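You operate a simulated robot arm through the tools that you are given. There is no shell and no other tool. Be economical: measure what you need, move in short steps, check, and stop when the job is done.

You run a simulated two-armed robot. Do the job below in one go: nothing can be reset, and whatever is moved stays where it is left.

Task
On the top of the reject shelf, fold the blue cloth in half, so that its two short edges meet.

It is judged by the outcome, as a careful person would: the job done as asked, and still so three seconds after it is handed in. It fails if anything else is knocked over, pushed out of place, dropped, spilled or broken. Flat cloth is picked up by pressing the open fingertips on it (5 to 10 N) and closing them slowly along it; thin cloth reads only 2 to 8 mm in the jaws.

Robot
Two 7-joint arms with two-finger parallel grippers on one trunk, on a base that drives. Base frame: it is fixed to the floor where the robot stands at the start and does not move with it; the origin is under the middle of the robot, x ahead of it, y to its left, z up. Units: cm, rad, N and s.
The left shoulder is at the start at [10.1, 18.2, 94], the right one opposite. With the tool pointing down near the work surface each hand reaches from about 34 to 78 cm from the robot's upright axis, wherever it stands, measured 20 degrees to its own side. Places, roughly: top of the reject shelf [50, 10, 80]. Payload 3.91 kg a hand.
The TCP of each hand is the grasp point between the finger pads, 3 cm short of the fingertips. In the tool frame z runs along the fingers and y along their closing line. Largest opening 11 cm; finger width 2, thickness 1; the body of the gripper, 4.8 by 11.2 cm, starts 5.5 cm behind the TCP.
Orientation is that of the tool frame in the base frame, as a unit quaternion [w, x, y, z]. With the fingers straight down and closing along the base's y, the tool's x points along the base's -x, its y along +y and its z along -z.

Tools
- The arms move only by the tool arm_command. It takes "left_plan", "right_plan" or both (then of equal length, played together; a hand with none holds still); each is a list of rows, each a list of 3 entries, a list of its own where there are three numbers: the opening, from 0 (shut) to 1 (fully open), then the shift along the base's x, y, z in units of 20 mm (1.0 is 20 mm), then the turn, a rotation vector about the base's x, y, z in units of 6 degrees (1.0 is 6 degrees). In form: [[hand, [dx, dy, dz], [wx, wy, wz]], ...]. A call has 1 to 10 rows; each row shifts and turns the commanded pose from where the row before left it. A call with a number of a shift or a turn outside -1 to 1 is refused whole. Each row takes 0.2 s and may step no farther than 5 cm and 0.15 rad from the row before; otherwise, or with a gripper value out of range, the whole call is refused. Where a pose cannot be reached the arm comes as near as it can. A force on the tool above 40 N (or 10 N above the force at the start of the call, whichever is more), or a blocked arm, ends the call early, and 0.2 s more pass. Each finger travels about 7.2 cm/s and halts on what it meets, pressing with about 42 N; the grip force reading is that of the motor and also rises with nothing between the fingers. The clock runs only during rows and for 0.2 s after the last one: add rows that do not move to give the fingers time. The reply holds the time, the measured pose of the TCP, the force on the tool along the base axes, the opening and the grip force, in the units named above and with some noise, with the torque about the TCP (base axes, N m) and any sound that the robot's microphone picked up.
- Cameras (640 x 400 px; columns grow to the right, rows downward): "scene" is now at [26.28, -0.11, 111.7]; the picture's right is [-0.01, -1.00, 0.00], its down [-0.57, 0.01, -0.82] and it looks along [0.82, -0.01, -0.57] (base axes); focal length 214 px, centre (320, 200). "left" rides on the left gripper at [7.3, -1.7, -10.3] in its tool frame; the picture's right is [0.23, 0.97, 0.00], its down [-0.76, 0.18, -0.62] and it looks along [-0.61, 0.14, 0.78] (tool axes); focal length 222 px, centre (320, 200). "right" rides on the right gripper at [7.2, 1.7, -10.3] in its tool frame; the picture's right is [-0.23, 0.97, 0.00], its down [-0.76, -0.18, -0.62] and it looks along [-0.61, -0.14, 0.78] (tool axes); focal length 222 px, centre (320, 200). There is no depth. A picture from a camera that has moved, and an enlarged one, comes with that camera's place and axes in the base frame and with its lens.
- capture(camera): a new picture of that camera. No time passes.
- slide_trunk(by): slides the trunk up (or, below 0, down) by that many cm; the arms and the scene camera ride with it, the base frame stays. It gives what a move gives, with no picture.
- base_move(legs): drives the robot by 1 to 6 legs, each [ahead, left, turn to the left] in cm, cm and rad, along the robot's own axes; the way and the turn of a leg run together, so that a leg with both is an arc; at most 150 cm and 3.142 rad a leg. The arms and the cameras ride along, it lands a little off, and it stops where it bumps. It gives what a move gives.
- turn_head(pan, tilt): turns the head with the scene camera to pan (to the left, within 1.396 rad either way) and tilt (down, from -0.506 to 1.204), counted from straight ahead of the robot. It gives what a move gives.
- zoom(camera, box): a new picture of the part [left, top, right, bottom] of that camera's present view, enlarged. No time passes.
- sign_off(): hands the job in; it is judged then, once.

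Work in short steps. Places have to be worked out from the pictures, the camera data and where the tool is seen: move nearer, look again, correct. Check each grasp and each placing, and mend what went wrong. You have 120 turns and 92 pictures in all, those below and enlarged ones among them. Open the grippers and draw the arms clear of the work before you hand the job in, unless the task says otherwise; then end with one line.

The tools are called after "Call:" by a JSON object that holds its "op" and its "data". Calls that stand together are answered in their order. arm_command: Moves the arms, as the interface text tells. Its arguments: {"type":"object","properties":{"left_plan":{"type":"array","items":{"type":"array"}},"right_plan":{"type":"array","items":{"type":"array"}}},"required":[]} The other tools are called the same way: slide_trunk (by) slides the trunk up or down; base_move (legs) drives the base; turn_head (pan, tilt) turns the head that bears the scene camera; capture (camera) takes a picture; zoom (camera, box) takes an enlarged picture of a part of a camera's view; sign_off () hands the job in.

At the start:

```text
time: 0.0
left_tcp_pos: [49.34, 26.84, 95.66]
left_tcp_rot: [-0.001, -0.001, 1.0, 0.0]
left_force: [0.0, 0.4, 0.2]
left_torque: [0.01, 0.01, 0.01]
left_gripper_width: 11.03
left_grasp_force: 0.1
right_tcp_pos: [41.89, -10.95, 103.33]
right_tcp_rot: [0.0, -0.001, 1.0, 0.0]
right_force: [-0.5, 0.7, -0.9]
right_torque: [-0.02, -0.02, -0.02]
right_gripper_width: 10.98
right_grasp_force: 0.0
trunk travel left (down, up): [-20.0, 31.4]
robot x, y, heading: [0.56, -0.1, 0.004]
head pan, tilt: [-0.014, 0.609]
```

scene: 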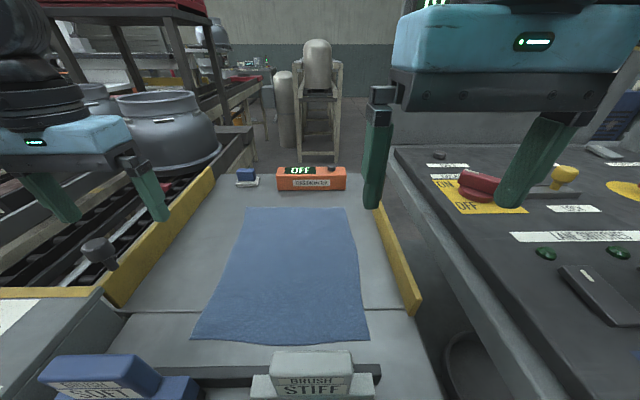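
right: 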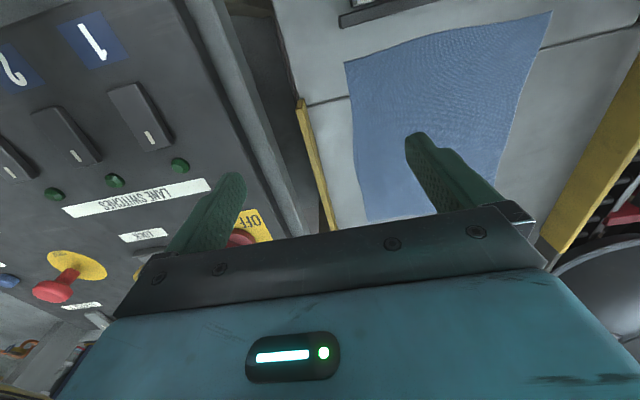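
left: 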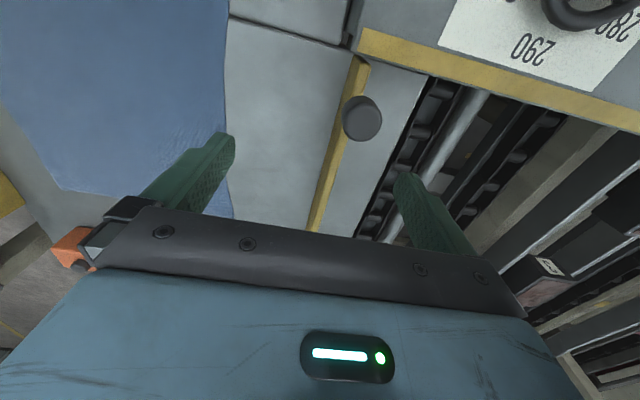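

The cloth appears to lie at x≈39–68 and y≈-7–17, with its short edges running along y (near and far). I'll tilt the head down for a better view of the near edge.

Call:
{"op": "turn_head", "data": {"pan": 0.1, "tilt": 0.95}}

Call:
{"op": "capture", "data": {"camera": "scene"}}

```text
time: 0.8
left_tcp_pos: [49.47, 26.89, 95.75]
left_tcp_rot: [-0.001, -0.002, 1.0, 0.0]
left_force: [0.5, -0.3, -0.1]
left_torque: [0.02, 0.01, -0.01]
left_gripper_width: 11.0
left_grasp_force: 0.0
right_tcp_pos: [41.95, -10.81, 103.2]
right_tcp_rot: [-0.002, 0.002, 1.0, -0.001]
right_force: [-0.3, -0.1, 0.0]
right_torque: [-0.03, -0.02, 0.0]
right_gripper_width: 11.01
right_grasp_force: 0.0
trunk travel left (down, up): [-20.0, 31.4]
robot x, y, heading: [0.08, -0.04, 0.001]
head pan, tilt: [0.099, 0.949]
```

```text
88 pictures are left
camera scene: at [25.56, 0.36, 110.18], right [0.04, -1.0, 0.0], down [-0.71, -0.03, -0.71], along [0.7, 0.03, -0.71], focal length 214 px, centre (320, 200)
```

scene: 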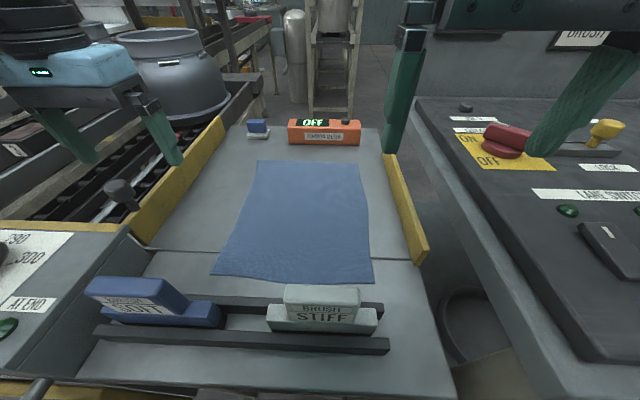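

The cloth corners work out at about FL(68,17), FR(69,-8), NR(39,-7), NL(39,17). The brushes stand just in front of the near edge. I'll grasp the far edge near its corners and fold it toward the near edge, so I bring both hands above the far corners.

Call:
{"op": "arm_command", "data": {"left_plan": [[0.8, [0.88, -0.67, -0.2], [0, 0, 0]], [0.6, [0.88, -0.67, -0.2], [0, 0, 0]], [0.45, [0.88, -0.67, -0.2], [0, 0, 0]], [0.45, [0.88, -0.67, -0.2], [0, 0, 0]], [0.45, [0.88, -0.67, -0.2], [0, 0, 0]], [0.45, [0.88, -0.67, -0.2], [0, 0, 0]], [0.45, [0.88, -0.67, -0.2], [0, 0, 0]], [0.45, [0.88, -0.67, -0.2], [0, 0, 0]], [0.45, [0.88, -0.67, -0.2], [0, 0, 0]], [0.45, [0.88, -0.67, -0.2], [0, 0, 0]]], "right_plan": [[0.8, [1, 0.3, -0.4], [0, 0, 0]], [0.6, [1, 0.3, -0.4], [0, 0, 0]], [0.45, [1, 0.3, -0.4], [0, 0, 0]], [0.45, [1, 0.3, -0.4], [0, 0, 0]], [0.45, [1, 0.3, -0.4], [0, 0, 0]], [0.45, [1, 0.3, -0.4], [0, 0, 0]], [0.45, [1, 0.3, -0.4], [0, 0, 0]], [0.45, [1, 0.3, -0.4], [0, 0, 0]], [0.45, [1, 0.3, -0.4], [0, 0, 0]], [0.45, [1, 0.3, -0.4], [0, 0, 0]]]}}

Call:
{"op": "arm_command", "data": {"right_plan": [[0.45, [1, 0, -0.7], [0, 0, 0]], [0.45, [1, 0, -0.7], [0, 0, 0]], [0.45, [0.7, 0, -0.2], [0, 0, 0]], [0.45, [0, 0, 0], [0, 0, 0]]]}}

Call:
{"op": "capture", "data": {"camera": "scene"}}

Call:
{"op": "capture", "data": {"camera": "left"}}

Call:
{"op": "capture", "data": {"camera": "right"}}

```text
time: 3.0
left_tcp_pos: [67.15, 13.43, 91.77]
left_tcp_rot: [0.0, -0.001, 1.0, 0.001]
left_force: [0.5, 0.3, 0.6]
left_torque: [0.02, 0.01, -0.02]
left_gripper_width: 4.97
left_grasp_force: 0.3
right_tcp_pos: [61.98, -4.9, 95.12]
right_tcp_rot: [0.0, 0.0, 1.0, 0.001]
right_force: [0.1, -0.2, 0.2]
right_torque: [0.0, 0.01, 0.01]
right_gripper_width: 4.97
right_grasp_force: 0.1
trunk travel left (down, up): [-20.0, 31.4]
robot x, y, heading: [-0.04, -0.13, -0.001]
head pan, tilt: [0.099, 0.949]
```

```text
time: 4.0
left_tcp_pos: [67.09, 13.5, 91.76]
left_tcp_rot: [-0.001, -0.001, 1.0, -0.001]
left_force: [-1.1, 0.4, -0.2]
left_torque: [0.0, -0.04, -0.02]
left_gripper_width: 4.95
left_grasp_force: 0.0
right_tcp_pos: [67.21, -4.87, 92.05]
right_tcp_rot: [0.001, 0.0, 1.0, 0.0]
right_force: [-0.2, 0.0, -0.2]
right_torque: [0.03, -0.01, -0.02]
right_gripper_width: 4.93
right_grasp_force: 0.0
trunk travel left (down, up): [-20.0, 31.4]
robot x, y, heading: [0.41, -0.09, 0.004]
head pan, tilt: [0.099, 0.949]
```

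```text
87 pictures are left
camera scene: at [24.7, 0.73, 108.94], right [0.1, -1.0, 0.0], down [-0.81, -0.08, -0.58], along [0.58, 0.06, -0.81], focal length 214 px, centre (320, 200)
```

scene: 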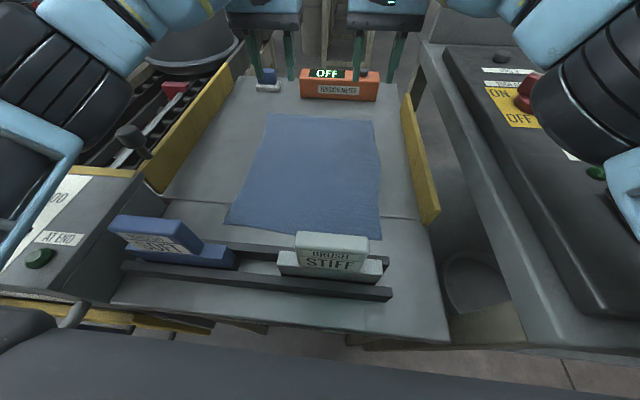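

```text
86 pictures are left
camera left: at [59.86, 11.81, 102.09], right [-0.23, 0.97, 0.0], down [0.76, 0.18, 0.62], along [0.61, 0.14, -0.78], focal length 222 px, centre (320, 200)
```

left: 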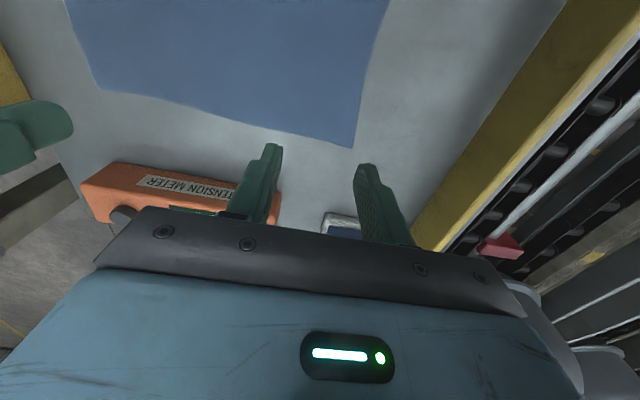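

```text
85 pictures are left
camera right: at [59.99, -3.06, 102.45], right [0.23, 0.97, 0.0], down [0.76, -0.18, 0.62], along [0.61, -0.14, -0.78], focal length 222 px, centre (320, 200)
```

right: 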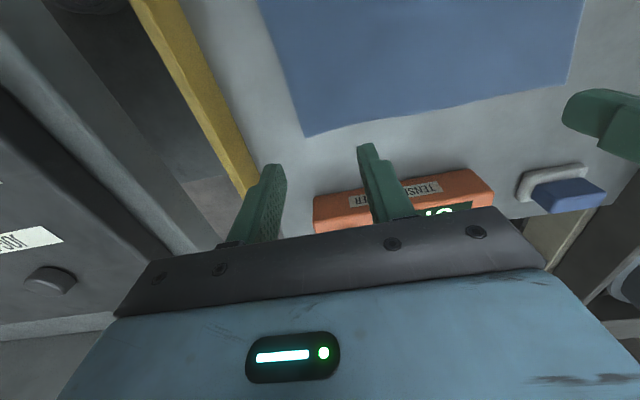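

The far edge is at x≈69, with corners at y≈17.7 and -6.7. I'll shift the hands to y≈14 and -3.2 at x≈67.8, narrow the openings to about 4 cm and come down close to the surface.

Call:
{"op": "arm_command", "data": {"left_plan": [[0.37, [0.3, 0.25, 0], [0, 0, 0]], [0.37, [0, 0, -0.9], [0, 0, 0]], [0.37, [0, 0, -0.9], [0, 0, 0]], [0.37, [0, 0, -0.9], [0, 0, 0]], [0.37, [0, 0, -0.6], [0, 0, 0]]], "right_plan": [[0.37, [0.3, 0.85, 0], [0, 0, 0]], [0.37, [0, 0, -0.9], [0, 0, 0]], [0.37, [0, 0, -0.9], [0, 0, 0]], [0.37, [0, 0, -0.9], [0, 0, 0]], [0.37, [0, 0, -0.7], [0, 0, 0]]]}}

Call:
{"op": "capture", "data": {"camera": "left"}}

Call:
{"op": "capture", "data": {"camera": "right"}}

```text
time: 5.4
left_tcp_pos: [67.88, 14.81, 92.13]
left_tcp_rot: [0.061, -0.007, 0.998, 0.001]
left_force: [0.5, -0.3, -0.1]
left_torque: [-0.03, 0.02, 0.0]
left_gripper_width: 4.06
left_grasp_force: 0.1
right_tcp_pos: [67.46, -3.0, 85.42]
right_tcp_rot: [0.004, -0.001, 1.0, 0.0]
right_force: [-0.6, 0.7, -0.7]
right_torque: [0.01, 0.01, 0.02]
right_gripper_width: 4.07
right_grasp_force: 0.1
trunk travel left (down, up): [-20.0, 31.4]
robot x, y, heading: [0.21, -0.06, 0.006]
head pan, tilt: [0.099, 0.949]
stopped in row 5 (left hand): the arm was blocked; the commanded pose is now the measured one
```

```text
84 pictures are left
camera left: at [59.43, 12.98, 101.48], right [-0.24, 0.97, -0.03], down [0.68, 0.19, 0.71], along [0.7, 0.15, -0.7], focal length 222 px, centre (320, 200)
```

left: 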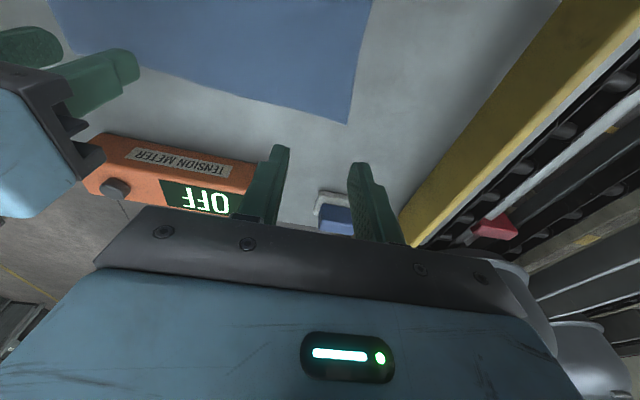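

```text
83 pictures are left
camera right: at [60.08, -1.29, 95.87], right [0.23, 0.97, 0.0], down [0.76, -0.18, 0.63], along [0.61, -0.14, -0.78], focal length 222 px, centre (320, 200)
```

right: 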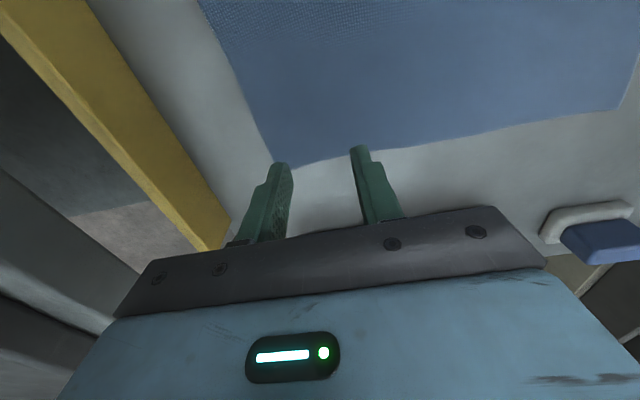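

The left hand was blocked while still at z≈92, with no force at the tool, so something else on the arm must be catching. I'll look at the left arm from the scene camera.

Call:
{"op": "turn_head", "data": {"pan": 0.6, "tilt": 0.8}}

Call:
{"op": "capture", "data": {"camera": "scene"}}

```text
time: 6.4
left_tcp_pos: [67.96, 14.77, 92.0]
left_tcp_rot: [0.058, -0.006, 0.998, 0.001]
left_force: [0.2, -0.1, -0.6]
left_torque: [0.02, 0.0, 0.0]
left_gripper_width: 4.06
left_grasp_force: 0.0
right_tcp_pos: [67.37, -2.97, 85.58]
right_tcp_rot: [0.002, -0.001, 1.0, 0.001]
right_force: [0.9, -0.6, -0.2]
right_torque: [0.01, 0.0, -0.01]
right_gripper_width: 4.07
right_grasp_force: 0.1
trunk travel left (down, up): [-20.0, 31.4]
robot x, y, heading: [0.28, -0.19, 0.0]
head pan, tilt: [0.6, 0.799]
```

```text
82 pictures are left
camera scene: at [23.66, 4.58, 110.2], right [0.57, -0.82, 0.0], down [-0.59, -0.41, -0.7], along [0.58, 0.4, -0.71], focal length 214 px, centre (320, 200)
```

scene: 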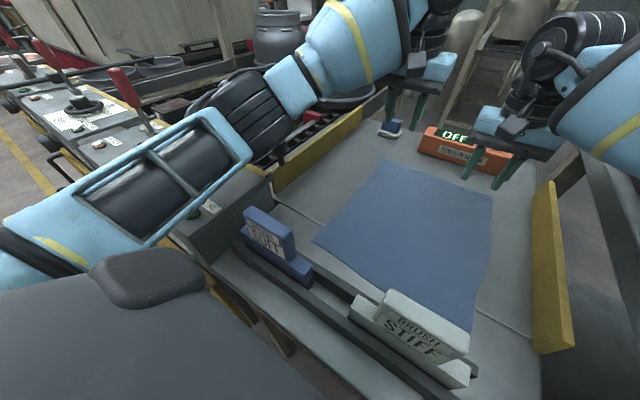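

The left elbow seems to be resting on the side console or knob. I'll raise the trunk 15 cm, which lifts both arms straight up and gives the elbows clearance.

Call:
{"op": "slide_trunk", "data": {"by": 15}}

Call:
{"op": "capture", "data": {"camera": "scene"}}

```text
time: 8.1
left_tcp_pos: [68.34, 14.87, 106.05]
left_tcp_rot: [0.05, -0.005, 0.999, 0.0]
left_force: [-0.2, -0.1, -0.1]
left_torque: [0.01, 0.01, -0.05]
left_gripper_width: 4.07
left_grasp_force: 0.1
right_tcp_pos: [67.46, -3.73, 103.57]
right_tcp_rot: [0.031, 0.006, 1.0, 0.002]
right_force: [0.4, -0.1, -0.3]
right_torque: [0.01, 0.02, 0.01]
right_gripper_width: 4.06
right_grasp_force: 0.0
trunk travel left (down, up): [-35.0, 16.4]
robot x, y, heading: [0.01, -0.16, -0.0]
head pan, tilt: [0.6, 0.799]
```

```text
81 pictures are left
camera scene: at [19.72, 4.7, 125.59], right [0.57, -0.82, 0.0], down [-0.59, -0.41, -0.7], along [0.57, 0.39, -0.72], focal length 214 px, centre (320, 200)
```

scene: 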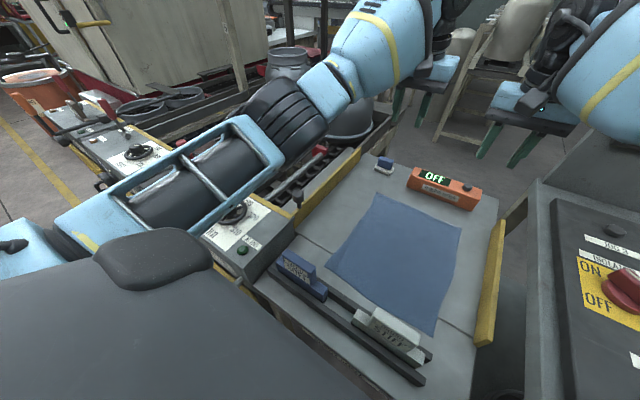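

The elbow is now well clear and nothing appears to have moved. I'll bring both hands back down partway, correcting the slight tilt, and check the elbow again.

Call:
{"op": "arm_command", "data": {"left_plan": [[0.37, [-0.05, -0.1, -1], [0, 0.25, 0]], [0.37, [-0.05, -0.1, -1], [0, 0.25, 0]], [0.37, [-0.05, -0.1, -1], [0, 0.25, 0]], [0.37, [-0.05, -0.1, -1], [0, 0.2, 0]], [0.37, [0, 0, -1], [0, 0, 0]], [0.37, [0, 0, -1], [0, 0, 0]]], "right_plan": [[0.37, [0.05, 0.07, -0.9], [0, 0.15, 0]], [0.37, [0.05, 0.07, -0.9], [0, 0.15, 0]], [0.37, [0.05, 0.07, -0.9], [0, 0.15, 0]], [0.37, [0, 0.07, -0.9], [0, 0.15, 0]], [0.37, [0, 0, -0.9], [0, 0, 0]], [0.37, [0, 0, -0.9], [0, 0, 0]]]}}

Call:
{"op": "capture", "data": {"camera": "scene"}}

```text
time: 9.5
left_tcp_pos: [67.82, 13.97, 94.08]
left_tcp_rot: [0.001, -0.004, 1.0, -0.001]
left_force: [-0.7, 0.2, 0.4]
left_torque: [-0.01, -0.04, 0.01]
left_gripper_width: 4.07
left_grasp_force: 0.0
right_tcp_pos: [67.21, -2.51, 92.67]
right_tcp_rot: [0.0, -0.001, 1.0, 0.0]
right_force: [0.6, -0.1, 0.9]
right_torque: [0.01, 0.01, -0.03]
right_gripper_width: 4.07
right_grasp_force: 0.0
right hand out of reach, approached as far as the arm can: row 3
trunk travel left (down, up): [-35.0, 16.4]
robot x, y, heading: [0.1, -0.07, -0.002]
head pan, tilt: [0.6, 0.799]
```

```text
80 pictures are left
camera scene: at [19.73, 4.72, 125.59], right [0.57, -0.82, 0.0], down [-0.59, -0.41, -0.7], along [0.57, 0.39, -0.72], focal length 214 px, centre (320, 200)
```

scene: 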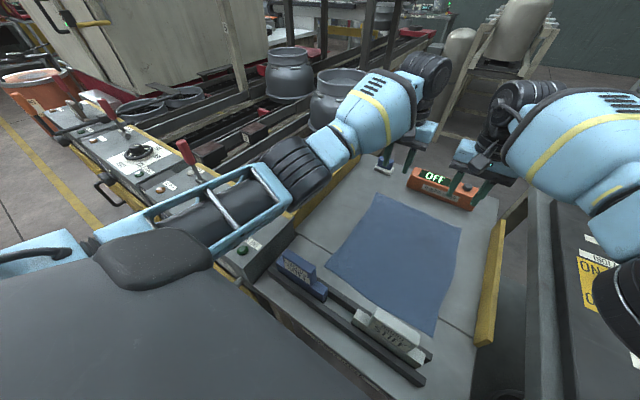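

The left elbow looks fine. I'll check the right elbow, which is close to the ON/OFF switch.

Call:
{"op": "turn_head", "data": {"pan": -0.5, "tilt": 0.8}}

Call:
{"op": "capture", "data": {"camera": "scene"}}

```text
time: 10.8
left_tcp_pos: [67.93, 14.09, 94.16]
left_tcp_rot: [0.001, -0.005, 1.0, 0.0]
left_force: [0.5, 0.3, -0.3]
left_torque: [0.01, 0.01, 0.03]
left_gripper_width: 4.05
left_grasp_force: 0.1
right_tcp_pos: [67.18, -2.63, 92.81]
right_tcp_rot: [0.0, -0.001, 1.0, 0.0]
right_force: [0.1, -0.2, 0.7]
right_torque: [-0.05, 0.02, -0.02]
right_gripper_width: 4.08
right_grasp_force: 0.1
trunk travel left (down, up): [-35.0, 16.4]
robot x, y, heading: [-0.04, -0.02, 0.003]
head pan, tilt: [-0.499, 0.799]
```

```text
79 pictures are left
camera scene: at [20.14, -3.72, 125.6], right [-0.48, -0.88, 0.0], down [-0.63, 0.34, -0.7], along [0.61, -0.33, -0.72], focal length 214 px, centre (320, 200)
```

scene: 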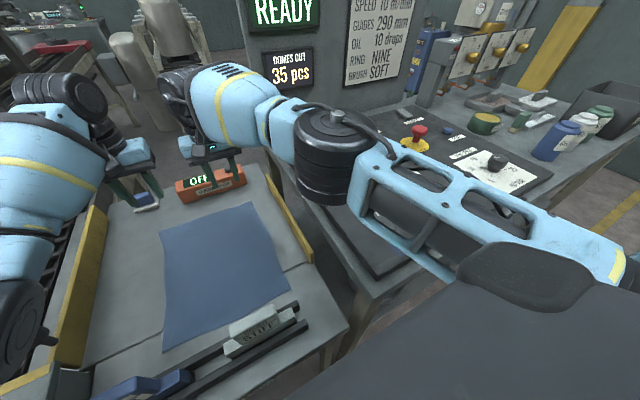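

The right elbow is well above the console. I'll continue both hands down to just above the cloth.

Call:
{"op": "arm_command", "data": {"left_plan": [[0.37, [0, 0, -1], [0, 0, 0]], [0.37, [0, 0, -1], [0, 0, 0]], [0.37, [0, 0, -1], [0, 0, 0]], [0.37, [0, 0, -1], [0, 0, 0]], [0.37, [0, 0, -0.6], [0, 0, 0]]], "right_plan": [[0.37, [0.1, -0.1, -0.8], [0, 0, 0]], [0.37, [0.1, -0.1, -0.8], [0, 0, 0]], [0.37, [0.1, -0.1, -0.8], [0, 0, 0]], [0.37, [0, 0, -0.8], [0, 0, 0]], [0.37, [0, 0, -0.7], [0, 0, 0]]]}}

Call:
{"op": "capture", "data": {"camera": "left"}}

Call:
{"op": "capture", "data": {"camera": "right"}}

```text
time: 12.0
left_tcp_pos: [67.79, 14.16, 84.9]
left_tcp_rot: [0.001, -0.006, 1.0, 0.001]
left_force: [-0.5, 0.5, 0.2]
left_torque: [0.01, 0.01, 0.03]
left_gripper_width: 4.07
left_grasp_force: 0.0
right_tcp_pos: [67.69, -3.29, 84.97]
right_tcp_rot: [0.001, -0.001, 1.0, 0.0]
right_force: [-0.2, 0.4, 0.1]
right_torque: [-0.01, -0.01, -0.01]
right_gripper_width: 4.07
right_grasp_force: 0.2
trunk travel left (down, up): [-35.0, 16.4]
robot x, y, heading: [0.22, -0.13, -0.001]
head pan, tilt: [-0.499, 0.799]
```

```text
78 pictures are left
camera left: at [60.65, 12.34, 95.3], right [-0.24, 0.97, 0.0], down [0.76, 0.19, 0.62], along [0.61, 0.15, -0.78], focal length 222 px, centre (320, 200)
```

left: 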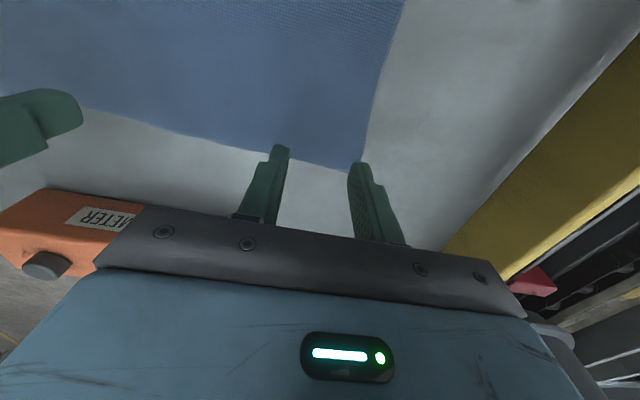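

```text
77 pictures are left
camera right: at [60.34, -1.53, 95.35], right [0.23, 0.97, 0.0], down [0.76, -0.18, 0.62], along [0.61, -0.14, -0.78], focal length 222 px, centre (320, 200)
```

right: 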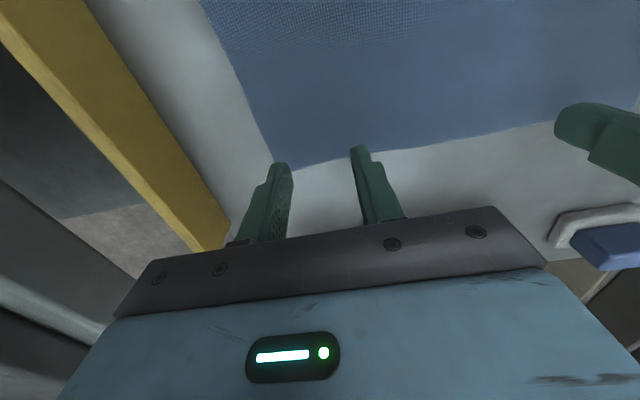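

The edge is at x≈68–69 and the fingers span 66.8–68.8, so I'll move back about 1.2 cm to have cloth fully under the fingertips. Then I'll lower in small steps and watch the force.

Call:
{"op": "arm_command", "data": {"left_plan": [[0.37, [-0.65, 0, -0.2], [0, 0, 0]], [0.37, [0, 0, -0.3], [0, 0, 0]], [0.37, [0, 0, -0.2], [0, 0, 0]], [0.37, [0, 0, -0.1], [0, 0, 0]], [0.37, [0, 0, 0], [0, 0, 0]]], "right_plan": [[0.37, [-0.5, 0.1, -0.2], [0, 0, 0]], [0.37, [0, 0, -0.3], [0, 0, 0]], [0.37, [0, 0, -0.2], [0, 0, 0]], [0.37, [0, 0, -0.1], [0, 0, 0]], [0.37, [0, 0, 0], [0, 0, 0]]]}}

```text
time: 13.2
left_tcp_pos: [66.66, 13.98, 83.24]
left_tcp_rot: [0.0, -0.007, 1.0, 0.001]
left_force: [0.2, -0.5, -0.8]
left_torque: [0.0, 0.02, 0.02]
left_gripper_width: 4.05
left_grasp_force: 0.0
right_tcp_pos: [66.73, -3.0, 83.39]
right_tcp_rot: [0.001, -0.001, 1.0, 0.0]
right_force: [0.2, 0.2, -0.3]
right_torque: [0.01, 0.01, 0.02]
right_gripper_width: 4.08
right_grasp_force: 0.0
trunk travel left (down, up): [-35.0, 16.4]
robot x, y, heading: [0.23, 0.15, -0.005]
head pan, tilt: [-0.499, 0.799]
```

No contact yet, so I'll continue down in 1 mm steps.

Call:
{"op": "arm_command", "data": {"left_plan": [[0.37, [0, 0, -0.06], [0, 0, 0]], [0.37, [0, 0, -0.06], [0, 0, 0]], [0.37, [0, 0, -0.06], [0, 0, 0]], [0.37, [0, 0, 0], [0, 0, 0]]], "right_plan": [[0.37, [0, 0, -0.06], [0, 0, 0]], [0.37, [0, 0, -0.06], [0, 0, 0]], [0.37, [0, 0, -0.06], [0, 0, 0]], [0.37, [0, 0, 0], [0, 0, 0]]]}}

```text
time: 14.2
left_tcp_pos: [66.58, 13.92, 83.11]
left_tcp_rot: [0.003, -0.005, 1.0, 0.0]
left_force: [2.0, 0.6, 6.2]
left_torque: [0.14, -0.05, -0.05]
left_gripper_width: 4.08
left_grasp_force: 0.0
right_tcp_pos: [66.64, -2.93, 83.03]
right_tcp_rot: [0.0, 0.0, 1.0, 0.0]
right_force: [-0.1, 0.4, 0.7]
right_torque: [0.02, -0.02, -0.01]
right_gripper_width: 4.06
right_grasp_force: 0.1
trunk travel left (down, up): [-35.0, 16.4]
robot x, y, heading: [0.03, 0.2, 0.006]
head pan, tilt: [-0.499, 0.799]
```

The left hand is pressing at 6 N. I'll bring the right hand down 2–3 mm more.

Call:
{"op": "arm_command", "data": {"right_plan": [[0.37, [0, 0, -0.06], [0, 0, 0]], [0.37, [0, 0, -0.06], [0, 0, 0]], [0.37, [0, 0, 0], [0, 0, 0]]]}}

```text
time: 15.0
left_tcp_pos: [66.46, 14.06, 83.08]
left_tcp_rot: [0.002, -0.005, 1.0, 0.0]
left_force: [0.9, -0.1, 5.8]
left_torque: [0.07, -0.05, -0.02]
left_gripper_width: 4.07
left_grasp_force: 0.0
right_tcp_pos: [66.54, -2.94, 83.03]
right_tcp_rot: [0.002, -0.002, 1.0, 0.0]
right_force: [3.1, 0.1, 18.4]
right_torque: [-0.18, -0.18, 0.04]
right_gripper_width: 4.05
right_grasp_force: 0.1
trunk travel left (down, up): [-35.0, 16.4]
robot x, y, heading: [0.13, 0.2, -0.002]
head pan, tilt: [-0.499, 0.799]
```

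The right hand reads 18 N, a bit high. I'll ease it up 1.3 mm, then close both hands slowly.

Call:
{"op": "arm_command", "data": {"left_plan": [[0.37, [0, 0, -0.01], [0, 0, 0]], [0.37, [0, 0, 0], [0, 0, 0]]], "right_plan": [[0.37, [0, 0, 0.065], [0, 0, 0]], [0.37, [0, 0, 0], [0, 0, 0]]]}}

Call:
{"op": "arm_command", "data": {"left_plan": [[0.33, [0, 0, 0], [0, 0, 0]], [0.29, [0, 0, 0], [0, 0, 0]], [0.25, [0, 0, 0], [0, 0, 0]], [0.21, [0, 0, 0], [0, 0, 0]], [0.17, [0, 0, 0], [0, 0, 0]], [0.13, [0, 0, 0], [0, 0, 0]], [0.09, [0, 0, 0], [0, 0, 0]], [0.05, [0, 0, 0], [0, 0, 0]], [0.0, [0, 0, 0], [0, 0, 0]], [0.0, [0, 0, 0], [0, 0, 0]]], "right_plan": [[0.33, [0, 0, 0], [0, 0, 0]], [0.29, [0, 0, 0], [0, 0, 0]], [0.25, [0, 0, 0], [0, 0, 0]], [0.21, [0, 0, 0], [0, 0, 0]], [0.17, [0, 0, 0], [0, 0, 0]], [0.13, [0, 0, 0], [0, 0, 0]], [0.09, [0, 0, 0], [0, 0, 0]], [0.05, [0, 0, 0], [0, 0, 0]], [0.0, [0, 0, 0], [0, 0, 0]], [0.0, [0, 0, 0], [0, 0, 0]]]}}

Call:
{"op": "capture", "data": {"camera": "left"}}

Call:
{"op": "capture", "data": {"camera": "right"}}

```text
time: 15.6
left_tcp_pos: [66.37, 14.06, 83.1]
left_tcp_rot: [0.003, -0.005, 1.0, 0.0]
left_force: [0.2, 0.5, 8.7]
left_torque: [0.16, 0.01, 0.01]
left_gripper_width: 4.08
left_grasp_force: 0.0
right_tcp_pos: [66.68, -3.02, 83.08]
right_tcp_rot: [0.001, -0.001, 1.0, 0.0]
right_force: [3.6, -0.2, 15.6]
right_torque: [-0.1, -0.19, 0.03]
right_gripper_width: 4.06
right_grasp_force: 0.0
trunk travel left (down, up): [-35.0, 16.4]
robot x, y, heading: [-0.06, 0.09, 0.003]
head pan, tilt: [-0.499, 0.799]
```

```text
time: 17.8
left_tcp_pos: [66.33, 13.97, 82.91]
left_tcp_rot: [0.002, -0.007, 1.0, 0.001]
left_force: [0.3, 0.7, 9.2]
left_torque: [0.04, 0.01, -0.01]
left_gripper_width: 0.0
left_grasp_force: 37.8
right_tcp_pos: [66.56, -3.02, 83.07]
right_tcp_rot: [0.001, 0.0, 1.0, 0.0]
right_force: [-1.3, 0.8, 16.1]
right_torque: [0.01, -0.04, -0.02]
right_gripper_width: 0.23
right_grasp_force: 42.1
trunk travel left (down, up): [-35.0, 16.4]
robot x, y, heading: [0.02, -0.23, 0.001]
head pan, tilt: [-0.499, 0.799]
```

```text
76 pictures are left
camera left: at [59.21, 12.27, 93.3], right [-0.24, 0.97, 0.0], down [0.76, 0.19, 0.63], along [0.61, 0.15, -0.78], focal length 222 px, centre (320, 200)
```

left: 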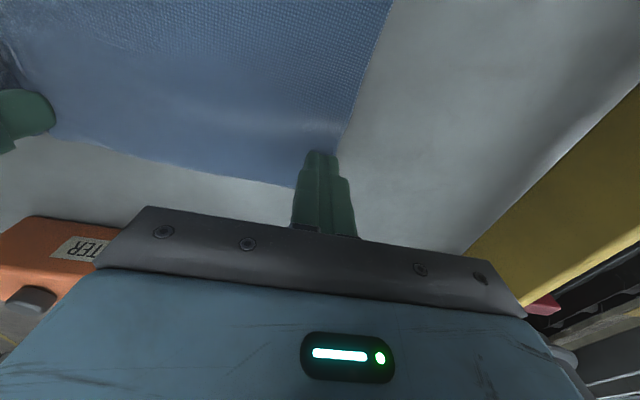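

```text
75 pictures are left
camera right: at [59.3, -1.2, 93.39], right [0.23, 0.97, 0.0], down [0.76, -0.18, 0.62], along [0.61, -0.14, -0.78], focal length 222 px, centre (320, 200)
```

right: 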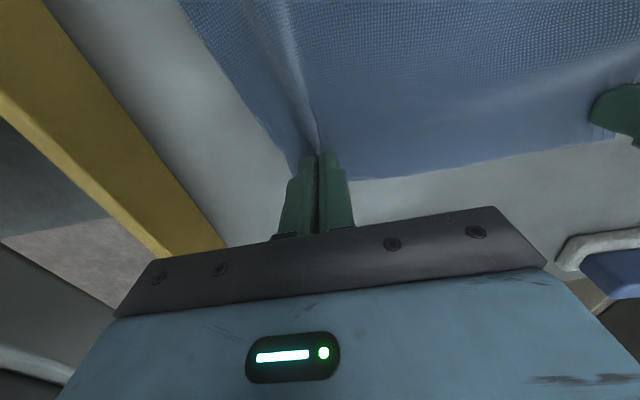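

The right hand has gripped the cloth (2.3 mm), but the left closed on nothing. I'll lift the left hand, open it and look.

Call:
{"op": "arm_command", "data": {"left_plan": [[0.0, [0, 0, 0.5], [0, 0, 0]], [0.2, [0, 0, 0.5], [0, 0, 0]], [0.4, [0, 0, 0], [0, 0, 0]], [0.4, [0, 0, 0], [0, 0, 0]]]}}

Call:
{"op": "capture", "data": {"camera": "left"}}

```text
time: 18.8
left_tcp_pos: [66.41, 14.02, 85.01]
left_tcp_rot: [0.002, -0.005, 1.0, 0.0]
left_force: [0.6, -1.0, -0.6]
left_torque: [0.0, 0.01, -0.02]
left_gripper_width: 4.42
left_grasp_force: 0.0
right_tcp_pos: [66.75, -2.94, 82.93]
right_tcp_rot: [0.001, -0.002, 1.0, 0.001]
right_force: [-3.4, -1.1, 18.5]
right_torque: [-0.1, 0.03, -0.03]
right_gripper_width: 0.22
right_grasp_force: 41.9
trunk travel left (down, up): [-35.0, 16.4]
robot x, y, heading: [-0.19, 0.28, -0.005]
head pan, tilt: [-0.499, 0.799]
```

```text
74 pictures are left
camera left: at [59.24, 12.3, 95.2], right [-0.24, 0.97, 0.0], down [0.76, 0.19, 0.63], along [0.61, 0.15, -0.78], focal length 222 px, centre (320, 200)
```

left: 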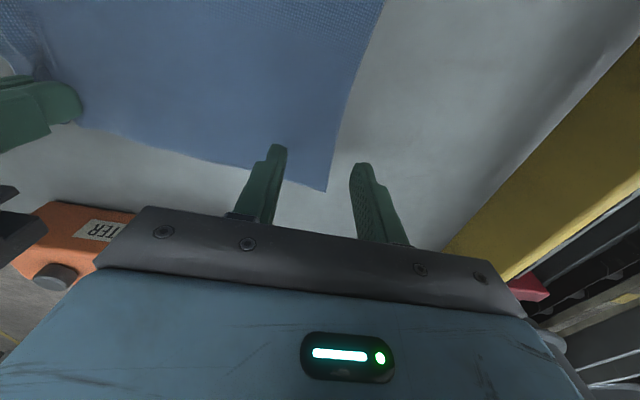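

The left corner is now at about (70, 15.3). I'll shift the left hand inward and forward, then press again, slightly harder.

Call:
{"op": "arm_command", "data": {"left_plan": [[0.4, [0.6, -0.85, 0], [0, 0, 0]], [0.4, [0, 0, -0.4], [0, 0, 0]], [0.4, [0, 0, -0.4], [0, 0, 0]], [0.4, [0, 0, -0.15], [0, 0, 0]], [0.4, [0, 0, -0.06], [0, 0, 0]], [0.4, [0, 0, 0], [0, 0, 0]]]}}

Call:
{"op": "capture", "data": {"camera": "left"}}

```text
time: 20.2
left_tcp_pos: [67.71, 12.28, 83.06]
left_tcp_rot: [0.003, -0.005, 1.0, -0.001]
left_force: [0.6, 0.3, 2.9]
left_torque: [-0.01, -0.04, 0.01]
left_gripper_width: 4.42
left_grasp_force: 0.1
right_tcp_pos: [66.6, -3.04, 82.97]
right_tcp_rot: [0.001, -0.001, 1.0, 0.001]
right_force: [-3.0, 0.0, 16.8]
right_torque: [-0.04, -0.02, -0.01]
right_gripper_width: 0.24
right_grasp_force: 41.9
trunk travel left (down, up): [-35.0, 16.4]
robot x, y, heading: [0.22, 0.28, 0.003]
head pan, tilt: [-0.499, 0.799]
```

```text
73 pictures are left
camera left: at [60.41, 10.62, 93.31], right [-0.24, 0.97, 0.0], down [0.76, 0.19, 0.63], along [0.61, 0.15, -0.78], focal length 222 px, centre (320, 200)
```

left: 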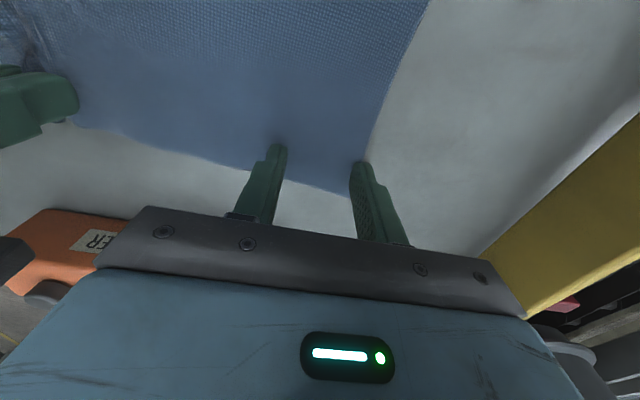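

The outer finger is right at the cloth's side edge. I'll move 0.8 cm further in and press to about 12 N.

Call:
{"op": "arm_command", "data": {"left_plan": [[0.4, [0, 0, 0.2], [0, 0, 0]], [0.4, [0, -0.4, 0], [0, 0, 0]], [0.4, [0, 0, -0.2], [0, 0, 0]], [0.4, [0, 0, -0.05], [0, 0, 0]], [0.4, [0, 0, -0.03], [0, 0, 0]], [0.4, [0, 0, 0], [0, 0, 0]]]}}

```text
time: 21.6
left_tcp_pos: [67.73, 11.45, 83.1]
left_tcp_rot: [0.005, -0.006, 1.0, 0.0]
left_force: [-3.4, 1.3, 19.7]
left_torque: [0.31, 0.14, 0.07]
left_gripper_width: 4.44
left_grasp_force: 0.1
right_tcp_pos: [66.58, -2.96, 83.13]
right_tcp_rot: [0.001, -0.001, 1.0, 0.0]
right_force: [2.2, 1.1, 9.6]
right_torque: [0.03, -0.11, 0.02]
right_gripper_width: 0.23
right_grasp_force: 42.1
trunk travel left (down, up): [-35.0, 16.4]
robot x, y, heading: [0.14, -0.06, 0.001]
head pan, tilt: [-0.499, 0.799]
```

It reads about 20 N. I'll ease up slightly and close slowly.

Call:
{"op": "arm_command", "data": {"left_plan": [[0.36, [0, 0, 0.03], [0, 0, 0]], [0.32, [0, 0, 0], [0, 0, 0]], [0.28, [0, 0, 0], [0, 0, 0]], [0.24, [0, 0, 0], [0, 0, 0]], [0.2, [0, 0, 0], [0, 0, 0]], [0.16, [0, 0, 0], [0, 0, 0]], [0.12, [0, 0, 0], [0, 0, 0]], [0.08, [0, 0, 0], [0, 0, 0]], [0.04, [0, 0, 0], [0, 0, 0]], [0.0, [0, 0, 0], [0, 0, 0]]]}}

Call:
{"op": "arm_command", "data": {"left_plan": [[0.0, [0, 0, 0], [0, 0, 0]], [0.0, [0, 0, 0], [0, 0, 0]]]}}

Call:
{"op": "capture", "data": {"camera": "left"}}

```text
time: 23.8
left_tcp_pos: [67.77, 11.48, 83.01]
left_tcp_rot: [0.003, -0.006, 1.0, -0.001]
left_force: [-1.6, -2.3, 22.3]
left_torque: [-0.02, -0.09, 0.07]
left_gripper_width: 0.21
left_grasp_force: 42.2
right_tcp_pos: [66.61, -2.95, 83.2]
right_tcp_rot: [0.001, -0.001, 1.0, 0.001]
right_force: [0.9, 4.2, 5.6]
right_torque: [0.14, -0.02, -0.01]
right_gripper_width: 0.25
right_grasp_force: 41.8
trunk travel left (down, up): [-35.0, 16.4]
robot x, y, heading: [0.01, -0.01, -0.001]
head pan, tilt: [-0.499, 0.799]
```

```text
time: 24.4
left_tcp_pos: [67.65, 11.41, 83.05]
left_tcp_rot: [0.004, -0.006, 1.0, 0.0]
left_force: [-1.4, -2.6, 23.5]
left_torque: [-0.03, -0.07, 0.04]
left_gripper_width: 0.2
left_grasp_force: 43.0
right_tcp_pos: [66.59, -2.97, 83.13]
right_tcp_rot: [0.0, -0.001, 1.0, 0.001]
right_force: [0.9, 6.2, 5.5]
right_torque: [0.18, -0.04, -0.02]
right_gripper_width: 0.23
right_grasp_force: 42.4
trunk travel left (down, up): [-35.0, 16.4]
robot x, y, heading: [-0.09, 0.13, 0.005]
head pan, tilt: [-0.499, 0.799]
```

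```text
72 pictures are left
camera left: at [60.48, 9.79, 93.28], right [-0.24, 0.97, 0.0], down [0.76, 0.19, 0.63], along [0.61, 0.15, -0.78], focal length 222 px, centre (320, 200)
```

left: 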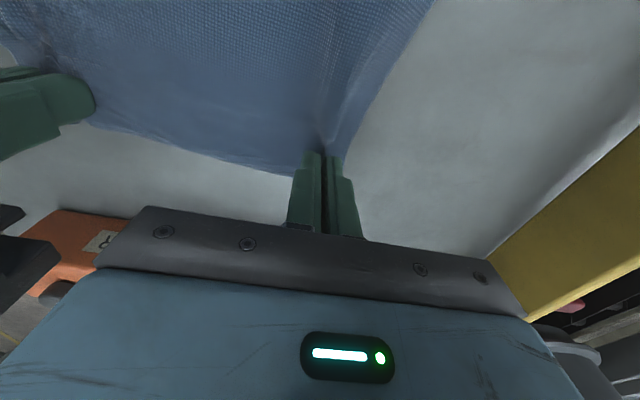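

Both hands now hold cloth (2.0 and 2.3 mm). I'll lift 4 cm while drawing back a little, and check the grasp.

Call:
{"op": "arm_command", "data": {"left_plan": [[0.0, [-0.1, 0, 0.5], [0, 0, 0]], [0.0, [-0.2, 0, 0.7], [0, 0, 0]], [0.0, [-0.4, 0, 0.8], [0, 0, 0]], [0.0, [0, 0, 0], [0, 0, 0]]], "right_plan": [[0.0, [-0.1, 0, 0.5], [0, 0, 0]], [0.0, [-0.2, 0, 0.7], [0, 0, 0]], [0.0, [-0.4, 0, 0.8], [0, 0, 0]], [0.0, [0, 0, 0], [0, 0, 0]]]}}

Call:
{"op": "turn_head", "data": {"pan": 0.1, "tilt": 0.75}}

Call:
{"op": "capture", "data": {"camera": "scene"}}

Call:
{"op": "capture", "data": {"camera": "left"}}

```text
time: 25.4
left_tcp_pos: [66.32, 11.55, 86.8]
left_tcp_rot: [0.001, -0.006, 1.0, -0.001]
left_force: [0.3, -6.4, 0.2]
left_torque: [-0.19, -0.01, 0.08]
left_gripper_width: 0.21
left_grasp_force: 42.3
right_tcp_pos: [65.22, -3.03, 86.72]
right_tcp_rot: [0.0, 0.0, 1.0, 0.001]
right_force: [1.3, 5.8, 0.0]
right_torque: [0.2, -0.03, -0.02]
right_gripper_width: 0.24
right_grasp_force: 42.2
trunk travel left (down, up): [-35.0, 16.4]
robot x, y, heading: [0.29, 0.08, 0.004]
head pan, tilt: [-0.499, 0.799]
```

```text
time: 26.4
left_tcp_pos: [66.41, 11.59, 86.9]
left_tcp_rot: [0.001, -0.005, 1.0, 0.0]
left_force: [0.5, -6.1, -0.2]
left_torque: [-0.21, 0.02, 0.09]
left_gripper_width: 0.22
left_grasp_force: 42.1
right_tcp_pos: [65.29, -2.77, 86.89]
right_tcp_rot: [0.0, -0.001, 1.0, 0.0]
right_force: [0.1, 6.0, -0.9]
right_torque: [0.18, -0.03, -0.03]
right_gripper_width: 0.22
right_grasp_force: 42.0
trunk travel left (down, up): [-35.0, 16.4]
robot x, y, heading: [-0.34, -0.01, 0.001]
head pan, tilt: [0.099, 0.75]
```

```text
71 pictures are left
camera scene: at [21.29, 0.95, 126.0], right [0.1, -0.99, 0.0], down [-0.68, -0.07, -0.73], along [0.73, 0.07, -0.68], focal length 214 px, centre (320, 200)
```

scene: 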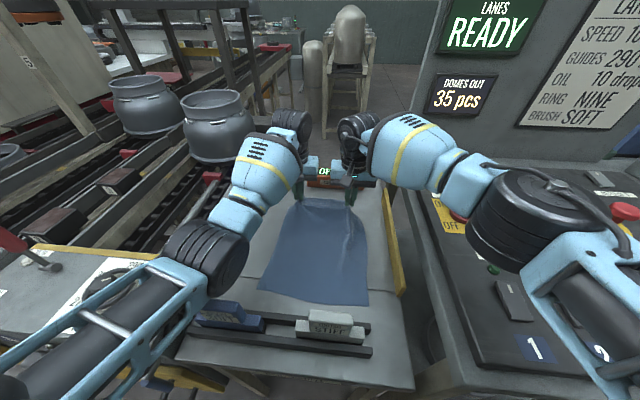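

```text
70 pictures are left
camera left: at [59.26, 9.86, 97.09], right [-0.24, 0.97, 0.0], down [0.76, 0.19, 0.63], along [0.61, 0.15, -0.78], focal length 222 px, centre (320, 200)
```

left: 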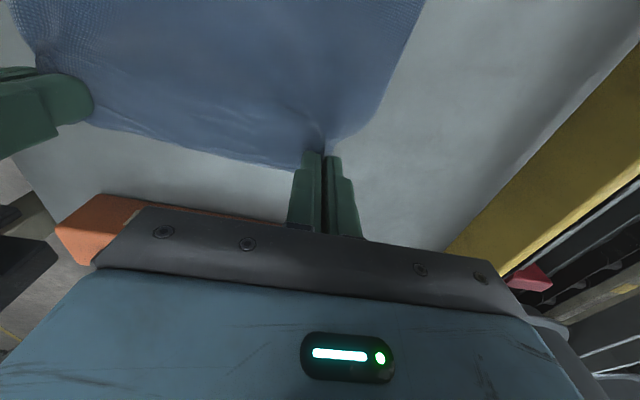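

Both corners are held taut and the near edge lies at x≈40–41. I'll carry the edge up along an arc to above the fold line at x≈54.5.

Call:
{"op": "arm_command", "data": {"left_plan": [[0.0, [-0.5, 0, 1], [0, 0, 0]], [0.0, [-0.6, 0, 0.9], [0, 0, 0]], [0.0, [-0.8, 0, 0.8], [0, 0, 0]], [0.0, [-1, 0, 0.6], [0, 0, 0]], [0.0, [-1, 0, 0.5], [0, 0, 0]], [0.0, [-1, 0, 0.3], [0, 0, 0]], [0.0, [-1, 0, 0.1], [0, 0, 0]], [0.0, [0, 0, 0], [0, 0, 0]]], "right_plan": [[0.0, [-0.5, 0, 1], [0, 0, 0]], [0.0, [-0.6, 0, 0.9], [0, 0, 0]], [0.0, [-0.8, 0, 0.8], [0, 0, 0]], [0.0, [-1, 0, 0.6], [0, 0, 0]], [0.0, [-1, 0, 0.5], [0, 0, 0]], [0.0, [-1, 0, 0.3], [0, 0, 0]], [0.0, [-1, 0, 0.1], [0, 0, 0]], [0.0, [0, 0, 0], [0, 0, 0]]]}}

Call:
{"op": "capture", "data": {"camera": "scene"}}

Call:
{"op": "capture", "data": {"camera": "right"}}

```text
time: 28.2
left_tcp_pos: [54.66, 11.49, 95.15]
left_tcp_rot: [0.002, -0.006, 1.0, 0.0]
left_force: [0.0, -5.7, -0.1]
left_torque: [-0.2, 0.03, 0.09]
left_gripper_width: 0.21
left_grasp_force: 42.1
right_tcp_pos: [53.45, -2.93, 95.39]
right_tcp_rot: [0.0, 0.0, 1.0, 0.0]
right_force: [-0.2, 5.1, -0.4]
right_torque: [0.16, 0.03, -0.03]
right_gripper_width: 0.26
right_grasp_force: 42.6
trunk travel left (down, up): [-35.0, 16.4]
robot x, y, heading: [0.11, 0.35, -0.002]
head pan, tilt: [0.099, 0.75]
```

```text
69 pictures are left
camera scene: at [21.32, 0.97, 125.99], right [0.1, -0.99, 0.0], down [-0.68, -0.07, -0.73], along [0.73, 0.07, -0.68], focal length 214 px, centre (320, 200)
```

scene: 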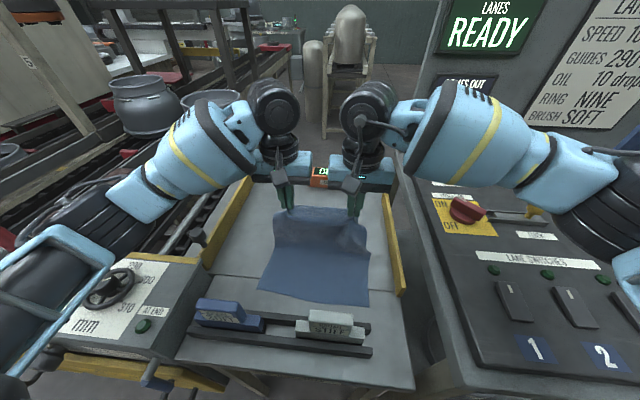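

```text
68 pictures are left
camera right: at [46.19, -1.18, 105.76], right [0.23, 0.97, 0.0], down [0.76, -0.18, 0.62], along [0.61, -0.14, -0.78], focal length 222 px, centre (320, 200)
```

right: 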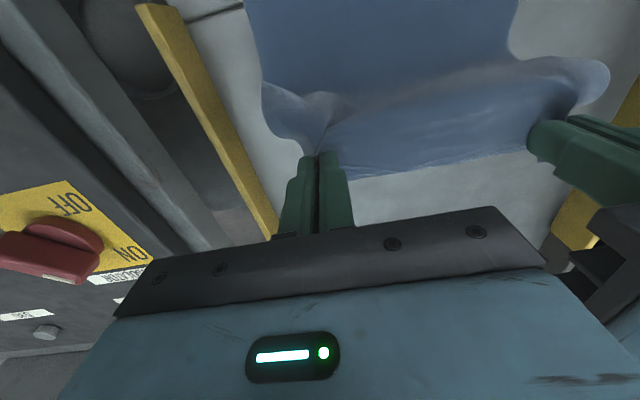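

The cloth folds cleanly and the near edge hasn't moved. I'll continue toward the near edge, pitching the fingers about 30° forward so the hem lies outward. I'll stop a little above the brushes to check.

Call:
{"op": "arm_command", "data": {"left_plan": [[0.0, [-0.9, 0, 0], [0, -0.7, 0]], [0.0, [-0.9, 0, -0.1], [0, -0.7, 0]], [0.0, [-0.9, 0, -0.3], [0, -0.7, 0]], [0.0, [-0.9, 0, -0.5], [0, -0.7, 0]], [0.0, [-0.9, 0, -0.7], [0, -0.7, 0]], [0.0, [-0.8, 0, -0.9], [0, -0.7, 0]], [0.0, [-0.6, 0, -0.9], [0, -0.7, 0]], [0.0, [0, 0, 0], [0, 0, 0]]], "right_plan": [[0.0, [-0.9, 0, 0], [0, -0.7, 0]], [0.0, [-0.9, 0, -0.1], [0, -0.7, 0]], [0.0, [-0.9, 0, -0.3], [0, -0.7, 0]], [0.0, [-0.9, 0, -0.5], [0, -0.7, 0]], [0.0, [-0.9, 0, -0.7], [0, -0.7, 0]], [0.0, [-0.8, 0, -0.9], [0, -0.7, 0]], [0.0, [-0.6, 0, -0.9], [0, -0.7, 0]], [0.0, [0, 0, 0], [0, 0, 0]]]}}

Call:
{"op": "capture", "data": {"camera": "scene"}}

Call:
{"op": "capture", "data": {"camera": "right"}}

Call:
{"op": "capture", "data": {"camera": "left"}}

```text
time: 29.9
left_tcp_pos: [45.14, 9.9, 94.89]
left_tcp_rot: [0.338, 0.004, 0.941, -0.006]
left_force: [-4.9, -13.9, -5.7]
left_torque: [-0.36, 0.19, -0.23]
left_gripper_width: 0.21
left_grasp_force: 41.9
right_tcp_pos: [41.23, -3.44, 88.94]
right_tcp_rot: [0.261, 0.002, 0.965, 0.012]
right_force: [2.9, 14.3, 7.6]
right_torque: [0.43, -0.22, 0.21]
right_gripper_width: 0.24
right_grasp_force: 42.2
trunk travel left (down, up): [-35.0, 16.4]
robot x, y, heading: [-0.19, 0.05, -0.004]
head pan, tilt: [0.099, 0.75]
stopped in row 8 (left hand): the arm was blocked; the commanded pose is now the measured one
```

```text
67 pictures are left
camera scene: at [20.77, -0.24, 126.0], right [0.1, -1.0, -0.01], down [-0.67, -0.06, -0.74], along [0.73, 0.08, -0.68], focal length 214 px, centre (320, 200)
```

scene: 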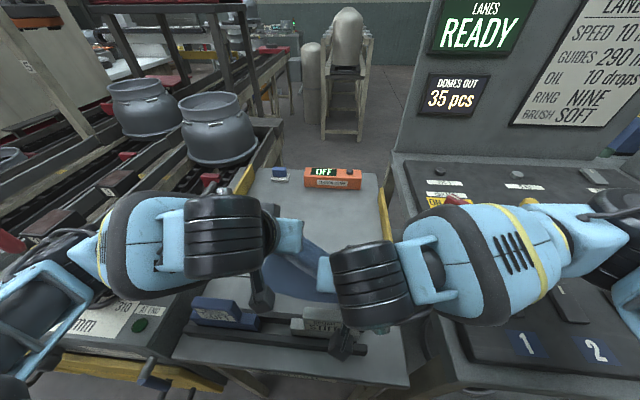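

```text
66 pictures are left
camera right: at [29.74, -1.96, 94.34], right [0.19, 0.97, 0.14], down [0.35, -0.2, 0.92], along [0.92, -0.13, -0.37], focal length 222 px, centre (320, 200)
```

right: 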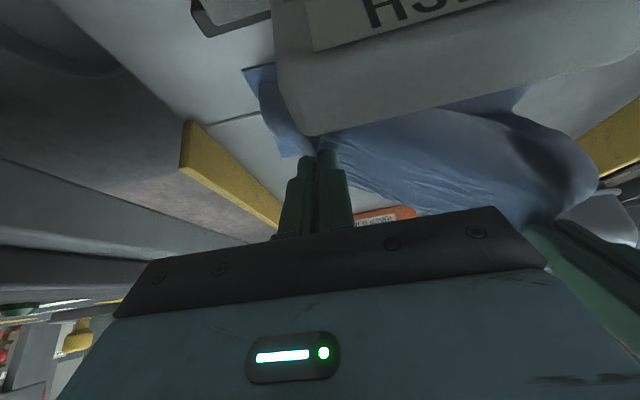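

```text
65 pictures are left
camera left: at [32.92, 8.5, 98.22], right [-0.16, 0.98, -0.15], down [0.19, 0.18, 0.96], along [0.97, 0.13, -0.22], focal length 222 px, centre (320, 200)
```

left: 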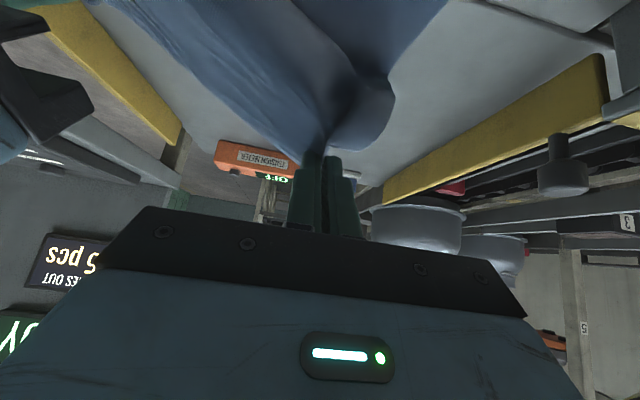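

The left arm was blocked again, and the brush looks close to the right camera. I'll raise the right hand first, then look left to find the obstruction.

Call:
{"op": "arm_command", "data": {"left_plan": [[0.0, [0.1, 0, 0.2], [0, 0.7, 0]], [0.0, [0.1, 0, 0.1], [0, 0.7, 0]], [0.0, [0.1, 0, 0], [0, 0.7, 0]]], "right_plan": [[0.0, [0.4, 0, 0.9], [0, 0.7, 0]], [0.0, [0.6, 0, 0.9], [0, 0.7, 0]], [0.0, [0.6, 0, 0.9], [0, 0.7, 0]]]}}

Call:
{"op": "turn_head", "data": {"pan": 0.9, "tilt": 0.9}}

Call:
{"op": "capture", "data": {"camera": "scene"}}

```text
time: 30.8
left_tcp_pos: [46.03, 11.11, 94.69]
left_tcp_rot: [0.224, -0.002, 0.975, -0.005]
left_force: [-0.4, -1.3, 0.6]
left_torque: [-0.06, 0.01, 0.01]
left_gripper_width: 0.22
left_grasp_force: 42.2
right_tcp_pos: [44.83, -3.03, 94.09]
right_tcp_rot: [0.148, 0.0, 0.989, 0.004]
right_force: [1.3, 1.8, 0.9]
right_torque: [0.08, 0.01, 0.01]
right_gripper_width: 0.22
right_grasp_force: 42.3
trunk travel left (down, up): [-35.0, 16.4]
robot x, y, heading: [0.09, 0.43, -0.001]
head pan, tilt: [0.099, 0.75]
```

```text
time: 31.9
left_tcp_pos: [46.04, 11.27, 94.79]
left_tcp_rot: [0.225, -0.001, 0.974, -0.005]
left_force: [0.0, -2.0, -0.6]
left_torque: [-0.04, 0.0, 0.01]
left_gripper_width: 0.22
left_grasp_force: 42.0
right_tcp_pos: [44.93, -2.94, 94.11]
right_tcp_rot: [0.147, 0.0, 0.989, 0.005]
right_force: [-0.4, 1.2, 0.5]
right_torque: [0.06, -0.01, 0.06]
right_gripper_width: 0.21
right_grasp_force: 42.0
trunk travel left (down, up): [-35.0, 16.4]
robot x, y, heading: [0.56, 0.1, -0.003]
head pan, tilt: [0.901, 0.901]
```

```text
64 pictures are left
camera scene: at [17.86, 5.98, 124.81], right [0.78, -0.62, 0.0], down [-0.49, -0.61, -0.62], along [0.39, 0.49, -0.78], focal length 214 px, centre (320, 200)
```

scene: 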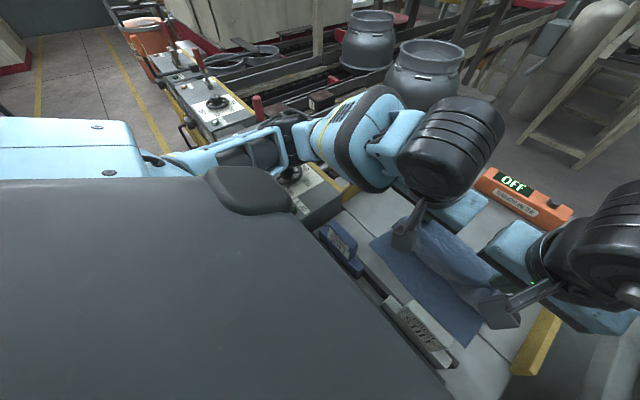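

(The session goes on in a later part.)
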